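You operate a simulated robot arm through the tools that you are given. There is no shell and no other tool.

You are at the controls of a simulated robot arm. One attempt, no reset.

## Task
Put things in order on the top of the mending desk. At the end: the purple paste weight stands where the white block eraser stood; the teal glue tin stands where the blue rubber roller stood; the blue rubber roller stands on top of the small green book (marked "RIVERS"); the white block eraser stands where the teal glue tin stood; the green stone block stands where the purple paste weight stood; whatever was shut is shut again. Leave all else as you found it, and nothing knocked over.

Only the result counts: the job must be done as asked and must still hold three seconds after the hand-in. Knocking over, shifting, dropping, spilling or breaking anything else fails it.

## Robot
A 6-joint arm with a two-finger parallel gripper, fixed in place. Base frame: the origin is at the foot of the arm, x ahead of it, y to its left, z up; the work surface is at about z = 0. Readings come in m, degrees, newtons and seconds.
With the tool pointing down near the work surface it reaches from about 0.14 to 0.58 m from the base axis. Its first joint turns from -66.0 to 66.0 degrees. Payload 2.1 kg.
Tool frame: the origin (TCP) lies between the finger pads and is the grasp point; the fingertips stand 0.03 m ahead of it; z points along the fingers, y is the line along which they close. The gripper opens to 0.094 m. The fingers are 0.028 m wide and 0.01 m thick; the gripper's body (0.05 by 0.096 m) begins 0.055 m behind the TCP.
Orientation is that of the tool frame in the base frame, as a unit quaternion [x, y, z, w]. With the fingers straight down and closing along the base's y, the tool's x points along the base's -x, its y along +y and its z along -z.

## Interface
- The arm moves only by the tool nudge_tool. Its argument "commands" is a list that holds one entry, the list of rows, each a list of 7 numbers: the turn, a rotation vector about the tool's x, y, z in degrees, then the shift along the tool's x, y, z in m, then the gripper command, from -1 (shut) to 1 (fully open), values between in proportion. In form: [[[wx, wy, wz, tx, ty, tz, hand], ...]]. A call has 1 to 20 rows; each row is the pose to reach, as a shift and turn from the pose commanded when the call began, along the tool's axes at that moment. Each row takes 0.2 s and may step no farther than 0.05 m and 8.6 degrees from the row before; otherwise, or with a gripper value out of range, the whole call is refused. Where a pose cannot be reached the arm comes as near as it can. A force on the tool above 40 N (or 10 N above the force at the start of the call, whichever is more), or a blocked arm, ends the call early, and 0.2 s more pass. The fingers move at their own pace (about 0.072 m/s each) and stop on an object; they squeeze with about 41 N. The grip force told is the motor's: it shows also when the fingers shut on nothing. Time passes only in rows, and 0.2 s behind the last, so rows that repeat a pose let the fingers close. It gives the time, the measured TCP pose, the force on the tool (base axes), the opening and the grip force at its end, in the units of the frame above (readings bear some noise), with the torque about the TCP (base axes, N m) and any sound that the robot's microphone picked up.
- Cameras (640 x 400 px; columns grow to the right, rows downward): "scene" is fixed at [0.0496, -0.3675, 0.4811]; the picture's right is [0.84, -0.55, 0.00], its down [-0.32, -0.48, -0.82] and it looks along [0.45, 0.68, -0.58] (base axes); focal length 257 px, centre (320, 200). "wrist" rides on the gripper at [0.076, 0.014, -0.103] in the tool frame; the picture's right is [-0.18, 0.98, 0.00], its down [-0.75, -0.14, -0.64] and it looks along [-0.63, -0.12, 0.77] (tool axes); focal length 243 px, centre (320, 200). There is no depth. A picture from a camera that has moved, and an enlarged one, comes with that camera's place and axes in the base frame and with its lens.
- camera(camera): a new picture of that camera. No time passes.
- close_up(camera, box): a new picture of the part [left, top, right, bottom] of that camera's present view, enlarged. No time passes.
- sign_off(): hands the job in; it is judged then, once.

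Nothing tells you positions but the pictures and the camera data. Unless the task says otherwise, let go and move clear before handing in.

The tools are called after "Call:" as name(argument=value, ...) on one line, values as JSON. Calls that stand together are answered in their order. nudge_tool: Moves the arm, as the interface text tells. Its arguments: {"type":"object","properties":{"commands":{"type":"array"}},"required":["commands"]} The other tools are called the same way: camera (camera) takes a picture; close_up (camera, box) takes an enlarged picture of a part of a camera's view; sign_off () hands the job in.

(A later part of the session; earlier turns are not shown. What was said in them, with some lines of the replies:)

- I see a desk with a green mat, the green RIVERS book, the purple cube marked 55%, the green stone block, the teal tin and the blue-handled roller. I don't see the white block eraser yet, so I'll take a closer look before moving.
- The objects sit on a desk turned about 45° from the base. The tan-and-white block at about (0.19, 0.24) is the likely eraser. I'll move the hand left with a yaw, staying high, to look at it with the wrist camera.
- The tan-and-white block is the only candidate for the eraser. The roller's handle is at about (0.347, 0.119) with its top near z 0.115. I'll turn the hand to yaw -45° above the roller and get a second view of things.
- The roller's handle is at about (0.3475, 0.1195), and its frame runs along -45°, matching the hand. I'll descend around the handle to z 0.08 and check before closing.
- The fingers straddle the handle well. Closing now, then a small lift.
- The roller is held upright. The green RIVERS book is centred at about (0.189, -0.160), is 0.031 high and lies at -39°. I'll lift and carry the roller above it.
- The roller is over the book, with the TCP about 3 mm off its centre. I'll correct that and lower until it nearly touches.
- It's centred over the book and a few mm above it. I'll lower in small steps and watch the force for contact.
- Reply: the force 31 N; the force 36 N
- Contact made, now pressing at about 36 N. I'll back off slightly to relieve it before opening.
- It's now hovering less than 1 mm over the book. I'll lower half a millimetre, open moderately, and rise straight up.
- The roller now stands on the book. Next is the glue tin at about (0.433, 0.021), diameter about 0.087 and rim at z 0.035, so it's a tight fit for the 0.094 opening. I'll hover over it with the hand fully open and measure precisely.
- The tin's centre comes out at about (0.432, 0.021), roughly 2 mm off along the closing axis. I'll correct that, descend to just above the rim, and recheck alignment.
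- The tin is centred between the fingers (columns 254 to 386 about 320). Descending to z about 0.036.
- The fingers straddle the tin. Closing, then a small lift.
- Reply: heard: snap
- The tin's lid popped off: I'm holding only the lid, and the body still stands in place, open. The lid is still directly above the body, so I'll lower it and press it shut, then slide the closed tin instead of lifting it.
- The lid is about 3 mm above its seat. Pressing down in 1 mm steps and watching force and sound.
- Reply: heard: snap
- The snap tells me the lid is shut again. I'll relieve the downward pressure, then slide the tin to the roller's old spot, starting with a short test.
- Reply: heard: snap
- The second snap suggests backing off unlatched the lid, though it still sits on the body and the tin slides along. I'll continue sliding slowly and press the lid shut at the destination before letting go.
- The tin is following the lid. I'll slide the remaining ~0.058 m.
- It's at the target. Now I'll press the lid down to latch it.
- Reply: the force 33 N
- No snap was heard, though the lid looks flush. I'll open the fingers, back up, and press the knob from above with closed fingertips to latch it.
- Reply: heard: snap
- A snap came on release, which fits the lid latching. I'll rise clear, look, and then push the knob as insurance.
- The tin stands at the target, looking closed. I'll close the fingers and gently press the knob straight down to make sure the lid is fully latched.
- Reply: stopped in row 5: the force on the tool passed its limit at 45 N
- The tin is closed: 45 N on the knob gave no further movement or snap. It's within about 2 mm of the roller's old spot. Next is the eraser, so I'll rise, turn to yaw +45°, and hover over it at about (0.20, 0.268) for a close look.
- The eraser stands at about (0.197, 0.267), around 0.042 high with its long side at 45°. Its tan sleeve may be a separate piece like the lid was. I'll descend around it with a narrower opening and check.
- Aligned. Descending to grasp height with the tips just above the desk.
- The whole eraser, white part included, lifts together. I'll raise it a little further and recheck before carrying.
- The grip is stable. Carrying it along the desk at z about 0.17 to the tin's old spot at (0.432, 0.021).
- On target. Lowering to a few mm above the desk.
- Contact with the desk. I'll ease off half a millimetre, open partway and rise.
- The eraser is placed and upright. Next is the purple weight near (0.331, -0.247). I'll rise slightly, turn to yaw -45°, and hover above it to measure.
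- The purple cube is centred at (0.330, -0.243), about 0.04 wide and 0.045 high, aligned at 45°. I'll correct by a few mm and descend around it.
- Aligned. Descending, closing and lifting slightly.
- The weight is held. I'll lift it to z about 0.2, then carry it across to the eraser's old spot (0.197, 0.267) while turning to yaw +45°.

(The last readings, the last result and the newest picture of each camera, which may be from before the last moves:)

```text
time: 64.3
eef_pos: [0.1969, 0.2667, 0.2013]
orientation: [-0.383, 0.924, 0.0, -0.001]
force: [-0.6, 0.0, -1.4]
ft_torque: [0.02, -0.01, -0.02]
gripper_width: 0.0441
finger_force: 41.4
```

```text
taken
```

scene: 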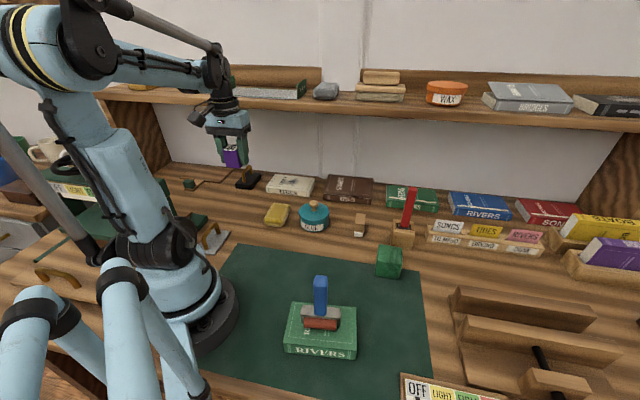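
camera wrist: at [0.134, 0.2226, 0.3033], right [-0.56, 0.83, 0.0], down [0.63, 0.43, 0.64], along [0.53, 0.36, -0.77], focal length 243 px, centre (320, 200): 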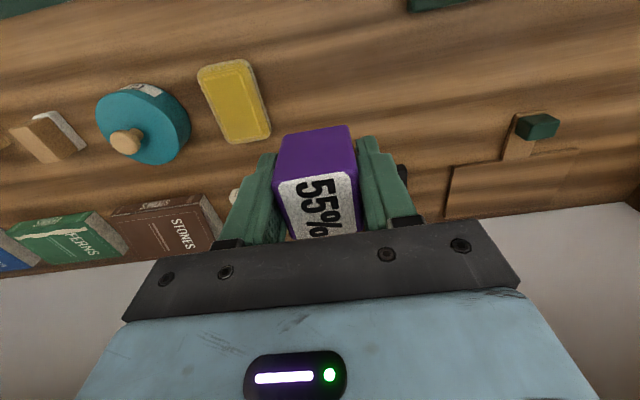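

Over the target. Lowering.

Call:
nudge_tool(commands=[[[0, 0, 0, 0, 0, 0.04, -1], [0, 0, 0, 0, 0, 0.08, -1], [0, 0, 0, 0, 0, 0.115, -1], [0, 0, 0, 0, 0, 0.14, -1], [0, 0, 0, 0, 0, 0.155, -1], [0, 0, 0, 0, 0, 0.161, -1], [0, 0, 0, 0, 0, 0.161, -1]]])

Call:
nudge_tool(commands=[[[0, 0, 0, 0, 0, 0.001, -1], [0, 0, 0, 0, 0, 0.0015, -1], [0, 0, 0, 0, 0, 0.0015, -1]]])

Call:
nudge_tool(commands=[[[0, 0, 0, 0, 0, 0.001, -1], [0, 0, 0, 0, 0, 0.001, -1]]])

Call:
close_up(camera="scene", box=[200, 150, 320, 240])

```text
time: 65.9
eef_pos: [0.196, 0.2662, 0.04]
orientation: [-0.382, 0.924, 0.0, 0.0]
force: [-0.2, -0.1, -2.2]
ft_torque: [-0.01, 0.0, 0.04]
gripper_width: 0.0442
finger_force: 41.3
```

```text
time: 66.7
eef_pos: [0.1967, 0.2682, 0.0398]
orientation: [-0.382, 0.924, 0.0, 0.0]
force: [0.3, -0.9, -1.2]
ft_torque: [0.01, 0.01, 0.03]
gripper_width: 0.044
finger_force: 41.1
```

```text
time: 67.3
eef_pos: [0.1967, 0.2658, 0.0381]
orientation: [-0.382, 0.924, 0.0, -0.001]
force: [-0.8, 0.2, -1.9]
ft_torque: [0.01, -0.04, -0.03]
gripper_width: 0.0438
finger_force: 40.6
```

```text
4.44 times, centred on (260, 195) of scene
camera zoom: at [0.0496, -0.3675, 0.4811], right [0.84, -0.55, 0.0], down [-0.32, -0.48, -0.82], along [0.45, 0.68, -0.58], focal length 1141 px, centre (587, 222)
```

zoom: 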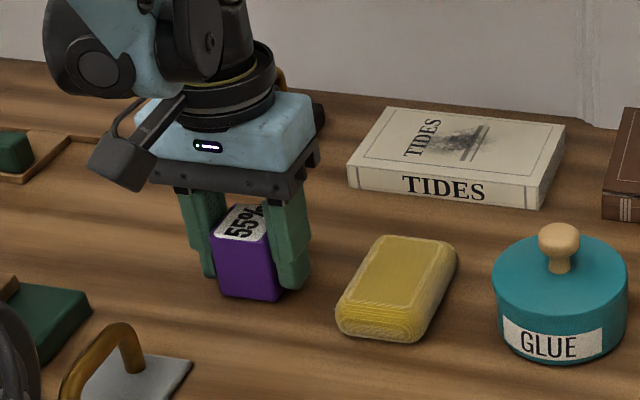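

Call:
nudge_tool(commands=[[[0, 0, 0, 0, 0, 0.001, -1], [0, 0, 0, 0, 0, 0.001, -1]]])

Call:
nudge_tool(commands=[[[0, 0, 0, 0, 0, 0.0007, -1], [0, 0, 0, 0, 0, 0.0007, -1]]])

```text
time: 67.9
eef_pos: [0.1977, 0.2662, 0.0362]
orientation: [-0.382, 0.924, 0.0, -0.001]
force: [0.0, 0.0, -1.8]
ft_torque: [-0.02, 0.0, -0.03]
gripper_width: 0.0439
finger_force: 40.8
```

```text
time: 68.5
eef_pos: [0.1974, 0.2665, 0.0356]
orientation: [-0.382, 0.924, -0.001, 0.0]
force: [0.9, -0.2, -2.8]
ft_torque: [0.04, -0.01, -0.01]
gripper_width: 0.044
finger_force: 40.6
```

Call:
nudge_tool(commands=[[[0, 0, 0, 0, 0, 0.0007, -1], [0, 0, 0, 0, 0, 0.0007, -1]]])

Call:
nudge_tool(commands=[[[0, 0, 0, 0, 0, 0.0007, -1], [0, 0, 0, 0, 0, 0.0007, -1]]])

```text
time: 69.1
eef_pos: [0.1973, 0.2676, 0.0342]
orientation: [-0.382, 0.924, 0.0, 0.0]
force: [-0.5, -0.5, 7.4]
ft_torque: [0.01, -0.08, -0.03]
gripper_width: 0.044
finger_force: 40.9
```

```text
time: 69.7
eef_pos: [0.1968, 0.2674, 0.0342]
orientation: [-0.382, 0.924, -0.001, 0.001]
force: [-2.1, -0.2, 33.6]
ft_torque: [-0.02, 0.01, 0.01]
gripper_width: 0.0439
finger_force: 41.3
```

Contact. Ease off, open and rise.

Call:
nudge_tool(commands=[[[0, 0, 0, 0, 0, -0.0008, -1], [0, 0, 0, 0, 0, -0.0008, -0.1], [0, 0, 0, 0, 0, -0.0008, 0.2], [0, 0, 0, 0, 0, -0.0008, 0.28], [0, 0, 0, 0, 0, -0.015, 0.28], [0, 0, 0, 0, 0, -0.04, 0.28], [0, 0, 0, 0, 0, -0.08, 0.28], [0, 0, 0, 0, 0, -0.12, 0.28], [0, 0, 0, 0, 0, -0.16, 0.28], [0, 0, 0, 0, 0, -0.18, 0.28]]])

Call:
camera(camera="wrist")

Call:
camera(camera="scene")

Call:
close_up(camera="scene", box=[350, 230, 430, 290])

```text
time: 71.9
eef_pos: [0.1966, 0.2655, 0.2148]
orientation: [-0.382, 0.924, 0.0, 0.0]
force: [-0.5, 0.5, -0.6]
ft_torque: [-0.02, 0.01, -0.04]
gripper_width: 0.0601
finger_force: 0.0
```

```text
taken
camera wrist: at [0.1339, 0.2223, 0.3166], right [-0.56, 0.83, 0.0], down [0.63, 0.43, 0.64], along [0.53, 0.36, -0.77], focal length 243 px, centre (320, 200)
```

wrist: 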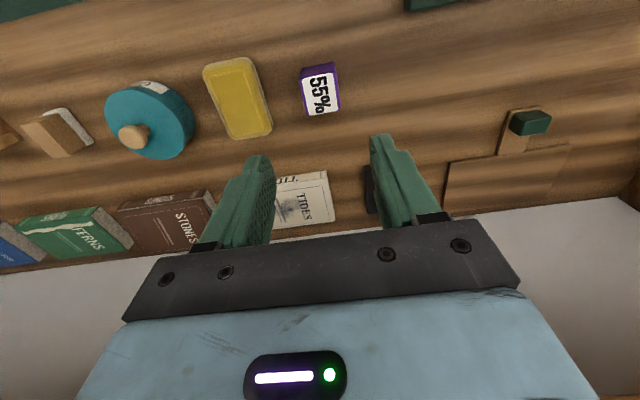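

```text
taken
```

scene: 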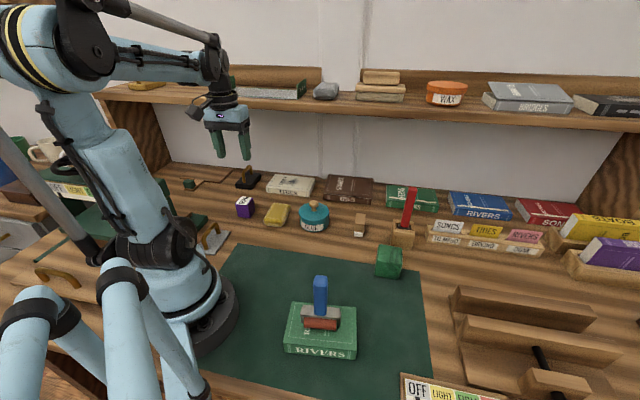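

```text
6.67 times, centred on (390, 260) of scene
camera zoom: at [0.0496, -0.3675, 0.4811], right [0.84, -0.55, 0.0], down [-0.32, -0.48, -0.82], along [0.45, 0.68, -0.58], focal length 1712 px, centre (-147, -200)
```

zoom: 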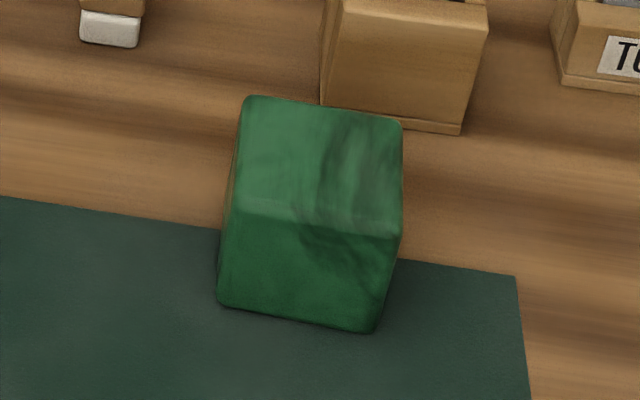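

The weight stands where the eraser was. The last one is the green stone near (0.397, -0.122), just in front of the brush holder. I'll hover above it with yaw -45°, higher for margin over the brush.

Call:
nudge_tool(commands=[[[0, 0, 2, 0.003, -0.01, -0.02, 0.28], [0, 0, 10, 0.014, -0.043, -0.035, 0.28], [0, 0, 18, 0.026, -0.08, -0.035, 0.4], [0, 0, 26, 0.038, -0.118, -0.035, 0.5], [0, 0, 34, 0.05, -0.156, -0.035, 0.6], [0, 0, 42, 0.062, -0.194, -0.035, 0.7], [0, 0, 50, 0.074, -0.232, -0.035, 0.7], [0, 0, 58, 0.086, -0.27, -0.035, 0.7], [0, 0, 66, 0.098, -0.308, -0.035, 0.7], [0, 0, 74, 0.11, -0.346, -0.035, 0.7], [0, 0, 82, 0.122, -0.384, -0.035, 0.7], [0, 0, 88, 0.13, -0.408, -0.035, 0.7], [0, 0, 90, 0.1329, -0.4158, -0.035, 0.7], [0, 0, 90, 0.1329, -0.4158, -0.035, 0.7]]])

Call:
camera(camera="wrist")

Call:
close_up(camera="wrist", box=[260, 40, 380, 140])

Call:
camera(camera="scene")

```text
time: 74.9
eef_pos: [0.3971, -0.121, 0.2486]
orientation: [0.384, 0.923, 0.0, 0.0]
force: [-0.4, -0.6, 0.3]
ft_torque: [0.01, 0.01, 0.03]
gripper_width: 0.0798
finger_force: 0.1
```

```text
taken
camera wrist: at [0.3541, -0.0579, 0.3511], right [0.83, 0.56, 0.0], down [0.43, -0.63, 0.64], along [0.36, -0.53, -0.77], focal length 243 px, centre (320, 200)
```

wrist: 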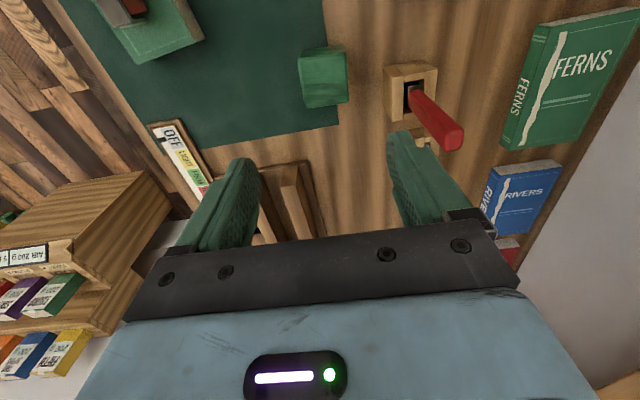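

```text
4.00 times, centred on (320, 90) of wrist
camera zoom: at [0.3541, -0.0579, 0.3511], right [0.83, 0.56, 0.0], down [0.43, -0.63, 0.64], along [0.36, -0.53, -0.77], focal length 970 px, centre (320, 640)
```

zoom: 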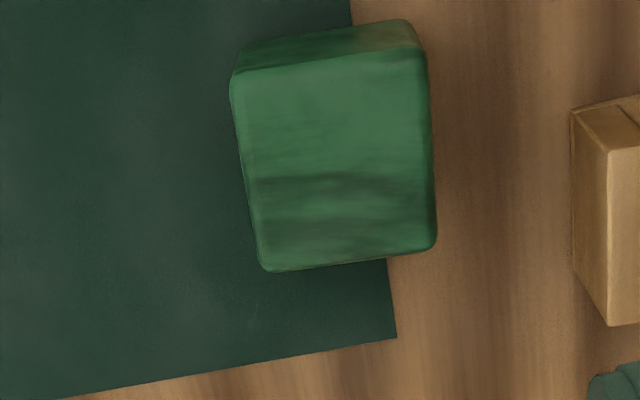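

```text
taken
```

scene: 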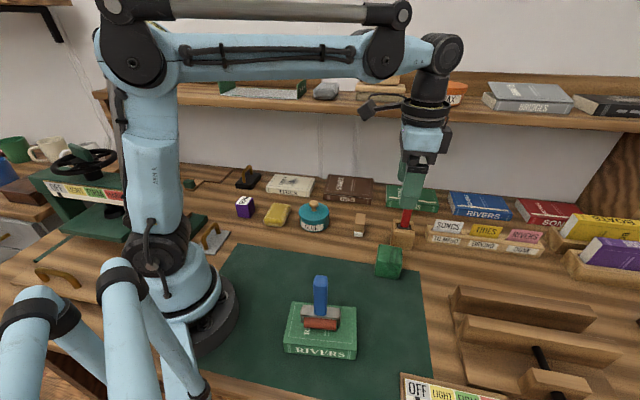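

The stone is centred at about (0.4005, -0.116), roughly 0.055 wide, and turned about 3.5° from 45°. I'll align to it, descend to just above, and recheck.

Call:
nudge_tool(commands=[[[0, 0, 1.8, 0.001, 0.003, 0.03, 0.65], [0, 0, 3.5, 0.0021, 0.0057, 0.07, 0.65], [0, 0, 3.5, 0.0021, 0.0057, 0.11, 0.65], [0, 0, 3.5, 0.0021, 0.0057, 0.145, 0.65], [0, 0, 3.5, 0.0021, 0.0057, 0.145, 0.65]]])

Call:
camera(camera="wrist")

Call:
close_up(camera="scene", box=[340, 180, 480, 290])

```text
time: 76.1
eef_pos: [0.3984, -0.1154, 0.1034]
orientation: [0.412, 0.911, -0.001, 0.0]
force: [0.3, -0.3, 0.5]
ft_torque: [-0.02, -0.01, -0.02]
gripper_width: 0.0776
finger_force: 0.0
```

```text
taken
camera wrist: at [0.3605, -0.0493, 0.2052], right [0.86, 0.51, 0.0], down [0.39, -0.66, 0.64], along [0.33, -0.55, -0.77], focal length 243 px, centre (320, 200)
```

wrist: 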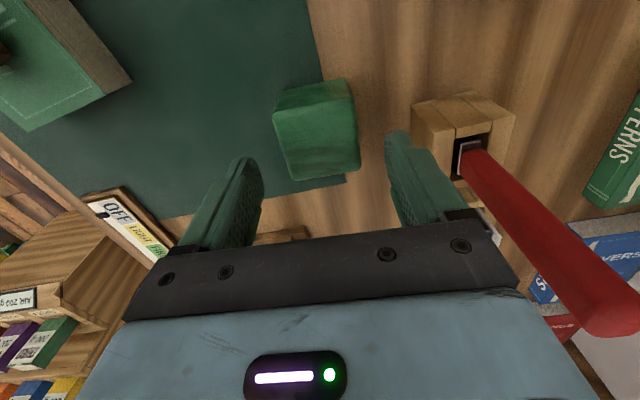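

```text
3.64 times, centred on (410, 235) of scene
camera zoom: at [0.0496, -0.3675, 0.4811], right [0.84, -0.55, 0.0], down [-0.32, -0.48, -0.82], along [0.45, 0.68, -0.58], focal length 934 px, centre (-7, 73)
```

zoom: 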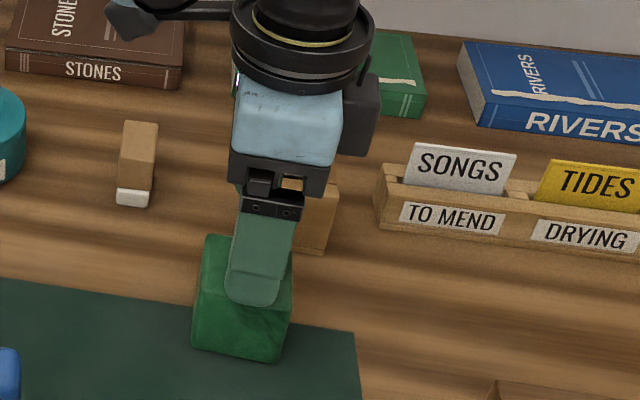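

The stone is centred between the fingers and the brush clears by about 4 cm. Descending and grasping.

Call:
nudge_tool(commands=[[[0, 0, 0, 0, 0, 0.02, 0.65], [0, 0, 0, 0, 0, 0.04, 0.65], [0, 0, 0, 0, 0, 0.055, 0.65], [0, 0, 0, 0, 0, 0.066, 0.65], [0, 0, 0, 0, 0, 0.066, 0.65]]])

Call:
nudge_tool(commands=[[[0, 0, 0, 0, 0, 0, 0.3], [0, 0, 0, 0, 0, 0, -1], [0, 0, 0, 0, 0, 0, -1], [0, 0, 0, 0, 0, 0, -1], [0, 0, 0, 0, 0, -0.005, -1], [0, 0, 0, 0, 0, -0.01, -1]]])

Call:
camera(camera="wrist")

Call:
close_up(camera="scene", box=[340, 180, 480, 290])

```text
time: 77.3
eef_pos: [0.399, -0.1166, 0.0377]
orientation: [0.411, 0.911, 0.0, 0.0]
force: [0.3, -0.3, 0.2]
ft_torque: [0.0, -0.02, -0.03]
gripper_width: 0.0779
finger_force: 0.1
```

```text
time: 78.7
eef_pos: [0.3993, -0.1155, 0.0472]
orientation: [0.412, 0.911, 0.0, 0.0]
force: [0.5, 0.4, -3.7]
ft_torque: [-0.02, 0.02, 0.0]
gripper_width: 0.0591
finger_force: 40.9
```

```text
taken
camera wrist: at [0.3602, -0.0498, 0.1495], right [0.86, 0.51, 0.0], down [0.39, -0.66, 0.64], along [0.33, -0.55, -0.77], focal length 243 px, centre (320, 200)
```

wrist: 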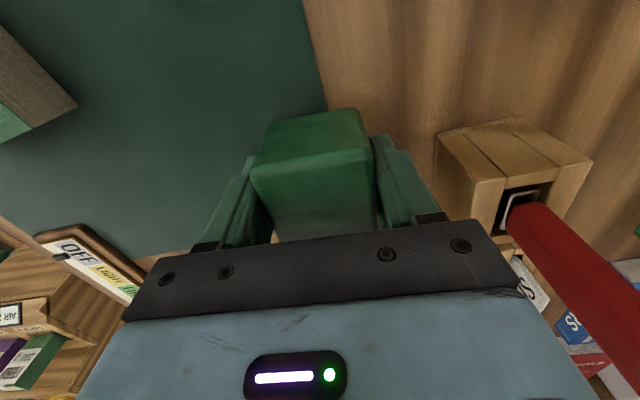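

```text
3.64 times, centred on (410, 235) of scene
camera zoom: at [0.0496, -0.3675, 0.481], right [0.84, -0.55, 0.0], down [-0.32, -0.48, -0.82], along [0.45, 0.68, -0.58], focal length 934 px, centre (-7, 73)
```

zoom: 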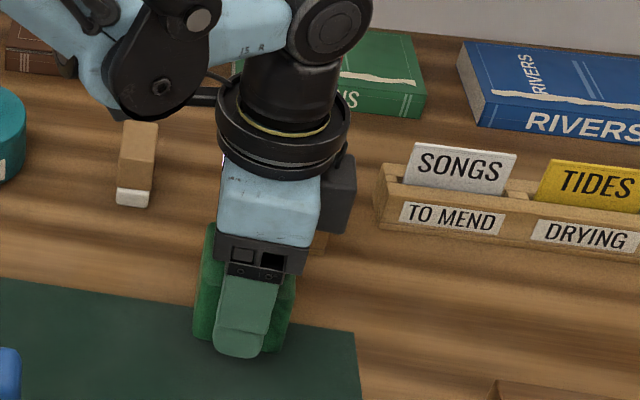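

The stone is held. Lifting and carrying it to the purple weight's old spot (0.330, -0.243).

Call:
nudge_tool(commands=[[[0, 0, 0, 0, 0, -0.03, -1], [0, 0, 0, 0, 0, -0.065, -1], [0, 0, 0, 0, 0, -0.093, -1], [0, 0, -0.7, -0.0098, -0.0273, -0.093, -1], [0, 0, -1.4, -0.0197, -0.0545, -0.093, -1], [0, 0, -2.1, -0.0295, -0.0818, -0.093, -1], [0, 0, -2.8, -0.0394, -0.109, -0.093, -1], [0, 0, -3.5, -0.0492, -0.1363, -0.093, -1], [0, 0, -3.5, -0.0492, -0.1363, -0.093, -1]]])

Call:
camera(camera="wrist")

Call:
camera(camera="scene")

```text
time: 80.7
eef_pos: [0.3294, -0.2431, 0.1408]
orientation: [0.383, 0.924, 0.0, 0.001]
force: [-0.6, 0.3, -4.4]
ft_torque: [0.02, 0.0, -0.01]
gripper_width: 0.0593
finger_force: 40.9
```

```text
taken
camera wrist: at [0.2869, -0.1795, 0.2425], right [0.83, 0.56, 0.0], down [0.43, -0.63, 0.64], along [0.36, -0.53, -0.77], focal length 243 px, centre (320, 200)
```

wrist: 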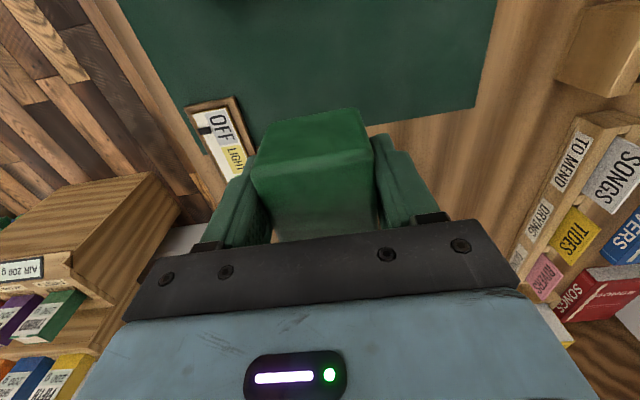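

```text
taken
```

scene: 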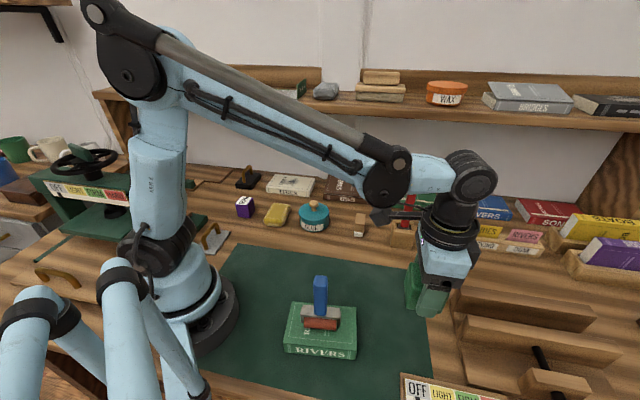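

On target. Lowering close to the mat, then stepping to contact.

Call:
nudge_tool(commands=[[[0, 0, 0, 0, 0, 0.03, -1], [0, 0, 0, 0, 0, 0.06, -1], [0, 0, 0, 0, 0, 0.08, -1], [0, 0, 0, 0, 0, 0.092, -1], [0, 0, 0, 0, 0, 0.099, -1], [0, 0, 0, 0, 0, 0.099, -1]]])

Call:
nudge_tool(commands=[[[0, 0, 0, 0, 0, 0.001, -1], [0, 0, 0, 0, 0, 0.0015, -1], [0, 0, 0, 0, 0, 0.0015, -1]]])

Call:
nudge_tool(commands=[[[0, 0, 0, 0, 0, 0.001, -1], [0, 0, 0, 0, 0, 0.001, -1]]])

Call:
nudge_tool(commands=[[[0, 0, 0, 0, 0, 0.0007, -1], [0, 0, 0, 0, 0, 0.0007, -1]]])

Call:
close_up(camera="scene", box=[340, 240, 500, 360])

```text
time: 82.1
eef_pos: [0.3291, -0.2426, 0.0414]
orientation: [0.383, 0.924, 0.0, 0.001]
force: [0.0, -0.5, -4.1]
ft_torque: [-0.05, 0.02, 0.02]
gripper_width: 0.0593
finger_force: 40.4
```

```text
time: 82.9
eef_pos: [0.3302, -0.2419, 0.0405]
orientation: [0.384, 0.923, 0.001, 0.0]
force: [0.1, -0.3, -4.0]
ft_torque: [0.05, 0.01, -0.01]
gripper_width: 0.059
finger_force: 41.4
```

```text
time: 83.5
eef_pos: [0.3299, -0.2432, 0.038]
orientation: [0.383, 0.924, 0.0, 0.0]
force: [-0.2, -0.3, -3.9]
ft_torque: [-0.04, 0.0, 0.01]
gripper_width: 0.059
finger_force: 41.3
```

```text
time: 84.1
eef_pos: [0.3286, -0.2427, 0.038]
orientation: [0.383, 0.924, 0.0, 0.001]
force: [0.3, 0.2, -3.3]
ft_torque: [-0.03, -0.01, -0.03]
gripper_width: 0.0591
finger_force: 40.9
```

```text
3.33 times, centred on (420, 300) of scene
camera zoom: at [0.0496, -0.3675, 0.481], right [0.84, -0.55, 0.0], down [-0.32, -0.48, -0.82], along [0.45, 0.68, -0.58], focal length 856 px, centre (-13, -133)
```

zoom: 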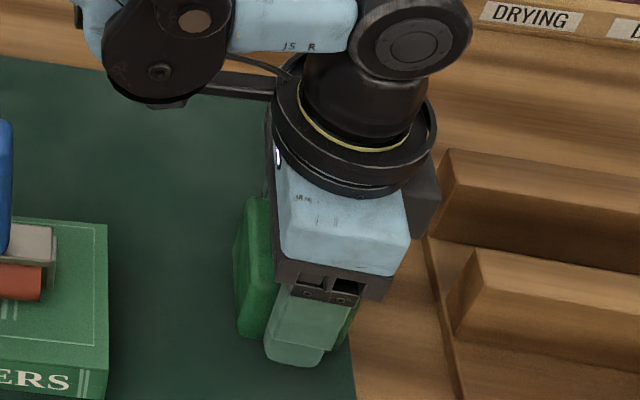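

Call:
nudge_tool(commands=[[[0, 0, 0, 0, 0, 0.0007, -1], [0, 0, 0, 0, 0, 0.0007, -1]]])

Call:
nudge_tool(commands=[[[0, 0, 0, 0, 0, 0.0005, -1], [0, 0, 0, 0, 0, 0.0005, -1]]])

```text
time: 84.7
eef_pos: [0.3285, -0.2423, 0.0389]
orientation: [0.384, 0.923, -0.001, -0.001]
force: [-0.5, -0.2, -3.9]
ft_torque: [0.02, -0.01, 0.0]
gripper_width: 0.0592
finger_force: 40.8
```

```text
time: 85.3
eef_pos: [0.33, -0.2429, 0.0371]
orientation: [0.384, 0.923, 0.0, 0.0]
force: [-1.2, 0.8, 2.5]
ft_torque: [-0.08, -0.16, 0.01]
gripper_width: 0.0592
finger_force: 41.1
```

Just touching the mat. Opening and rising straight up.

Call:
nudge_tool(commands=[[[0, 0, 0, 0, 0, 0, 0.3], [0, 0, 0, 0, 0, 0, 0.5], [0, 0, 0, 0, 0, 0, 0.6], [0, 0, 0, 0, 0, 0, 0.6], [0, 0, 0, 0, 0, -0.015, 0.6], [0, 0, 0, 0, 0, -0.04, 0.6], [0, 0, 0, 0, 0, -0.08, 0.6], [0, 0, 0, 0, 0, -0.12, 0.6], [0, 0, 0, 0, 0, -0.16, 0.6], [0, 0, 0, 0, 0, -0.19, 0.6]]])

Call:
camera(camera="wrist")

Call:
camera(camera="scene")

Call:
close_up(camera="scene", box=[220, 160, 420, 285])

Call:
close_up(camera="scene", box=[260, 260, 460, 385])

```text
time: 87.5
eef_pos: [0.3286, -0.2439, 0.2282]
orientation: [0.383, 0.924, 0.0, 0.0]
force: [0.6, 0.0, 0.6]
ft_torque: [0.03, 0.02, 0.05]
gripper_width: 0.0754
finger_force: 0.0
```

```text
taken
camera wrist: at [0.2864, -0.1798, 0.3299], right [0.83, 0.56, 0.0], down [0.43, -0.63, 0.64], along [0.36, -0.53, -0.77], focal length 243 px, centre (320, 200)
```

wrist: 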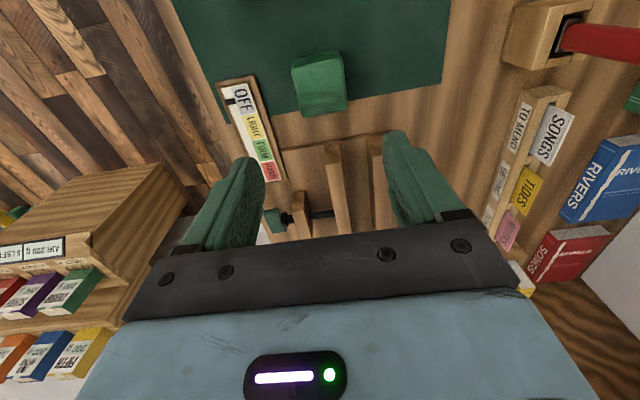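

```text
taken
```

scene: 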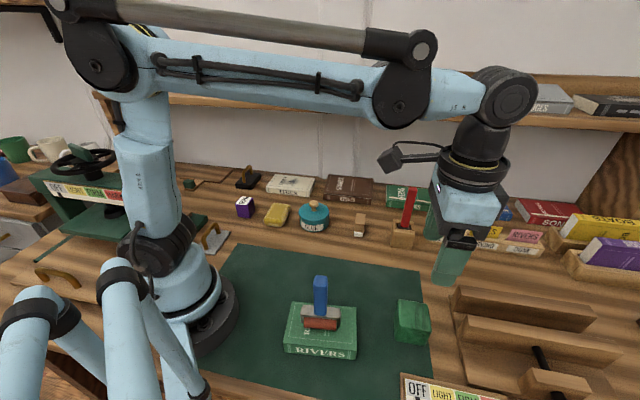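

```text
3.20 times, centred on (320, 222) of scene
camera zoom: at [0.0496, -0.3675, 0.4811], right [0.84, -0.55, 0.0], down [-0.32, -0.48, -0.82], along [0.45, 0.68, -0.58], focal length 822 px, centre (320, 128)
```

zoom: 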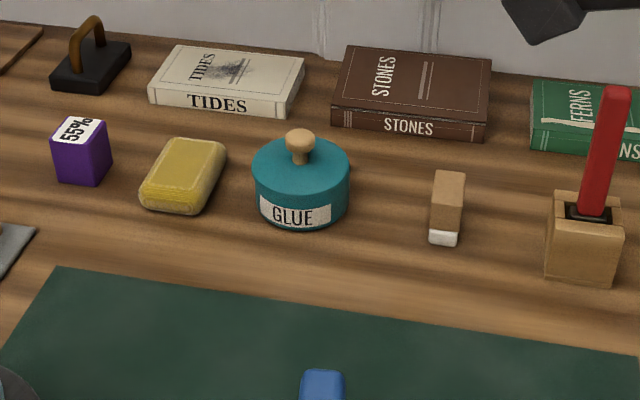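

```text
3.20 times, centred on (360, 322) of scene
camera zoom: at [0.0496, -0.3675, 0.4811], right [0.84, -0.55, 0.0], down [-0.32, -0.48, -0.82], along [0.45, 0.68, -0.58], focal length 822 px, centre (192, -192)
```

zoom: 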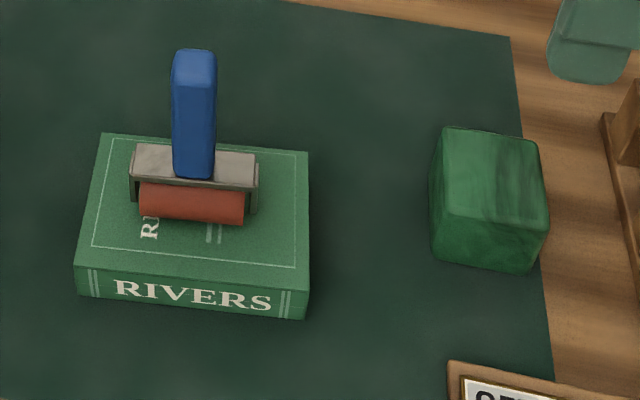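

All five items are in place. I'll check the tin's lid seam closely, since "shut again" depends on it.

Call:
close_up(camera="scene", box=[294, 194, 334, 236])

Call:
close_up(camera="scene", box=[0, 120, 240, 300])

Call:
close_up(camera="scene", box=[340, 170, 640, 400])

```text
9.52 times, centred on (314, 215) of scene
camera zoom: at [0.0496, -0.3675, 0.4811], right [0.84, -0.55, 0.0], down [-0.32, -0.48, -0.82], along [0.45, 0.68, -0.58], focal length 2446 px, centre (377, 57)
```

zoom: 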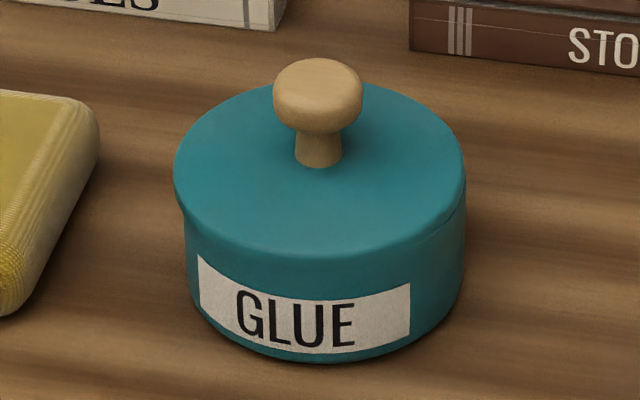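

```text
2.22 times, centred on (120, 210) of scene
camera zoom: at [0.0496, -0.3675, 0.4811], right [0.84, -0.55, 0.0], down [-0.32, -0.48, -0.82], along [0.45, 0.68, -0.58], focal length 571 px, centre (764, 178)
```

zoom: 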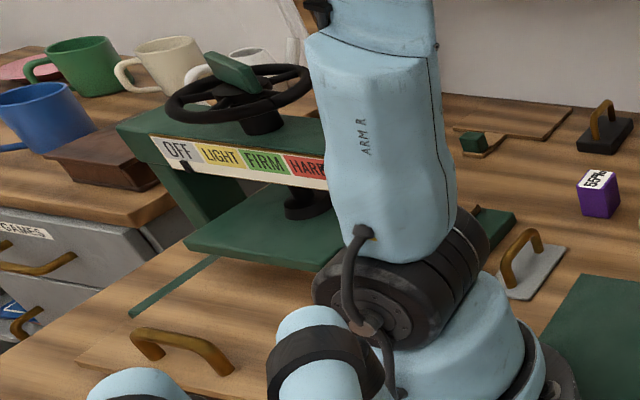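

```text
1.74 times, centred on (490, 285) of scene
camera zoom: at [0.0496, -0.3675, 0.4811], right [0.84, -0.55, 0.0], down [-0.32, -0.48, -0.82], along [0.45, 0.68, -0.58], focal length 447 px, centre (24, 52)
```

zoom: 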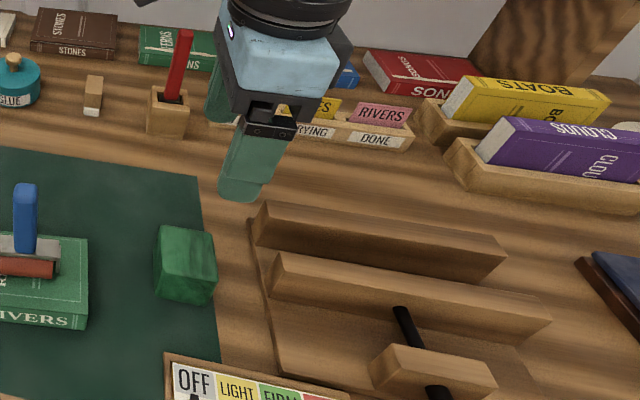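

Everything checks out. The roller is upright on RIVERS, the tin is shut at the roller's spot, the eraser is at the tin's spot, the weight is at the eraser's spot and the stone is at the weight's spot. The hand is empty and clear, so I'm handing in.

Call:
sign_off()

```text
The job is handed in.
```

The job is handed in, and in the last pictures all five items were upright at their new places:

- **Blue roller:** standing on the small green RIVERS book.
- **Teal glue tin:** where the roller stood.
- **White eraser:** where the tin stood. I took the tan-sleeved white block to be the eraser, as it was the only candidate I could see.
- **Purple weight:** where the eraser stood.
- **Green stone:** where the weight stood.

**Tin lid:** the lid came off when I first lifted the tin, with the tin still standing and nothing spilled. I put it back, slid the tin to its spot, and pressed the lid down. It snapped again when I let go, and a further press of about 45 N gave no more movement or sound. I take that to mean it is shut. In the pictures the lid sits about 1.4 mm off centre on the tin.

The pictures showed nothing else moved or knocked over. The hand was empty and clear at hand-in.
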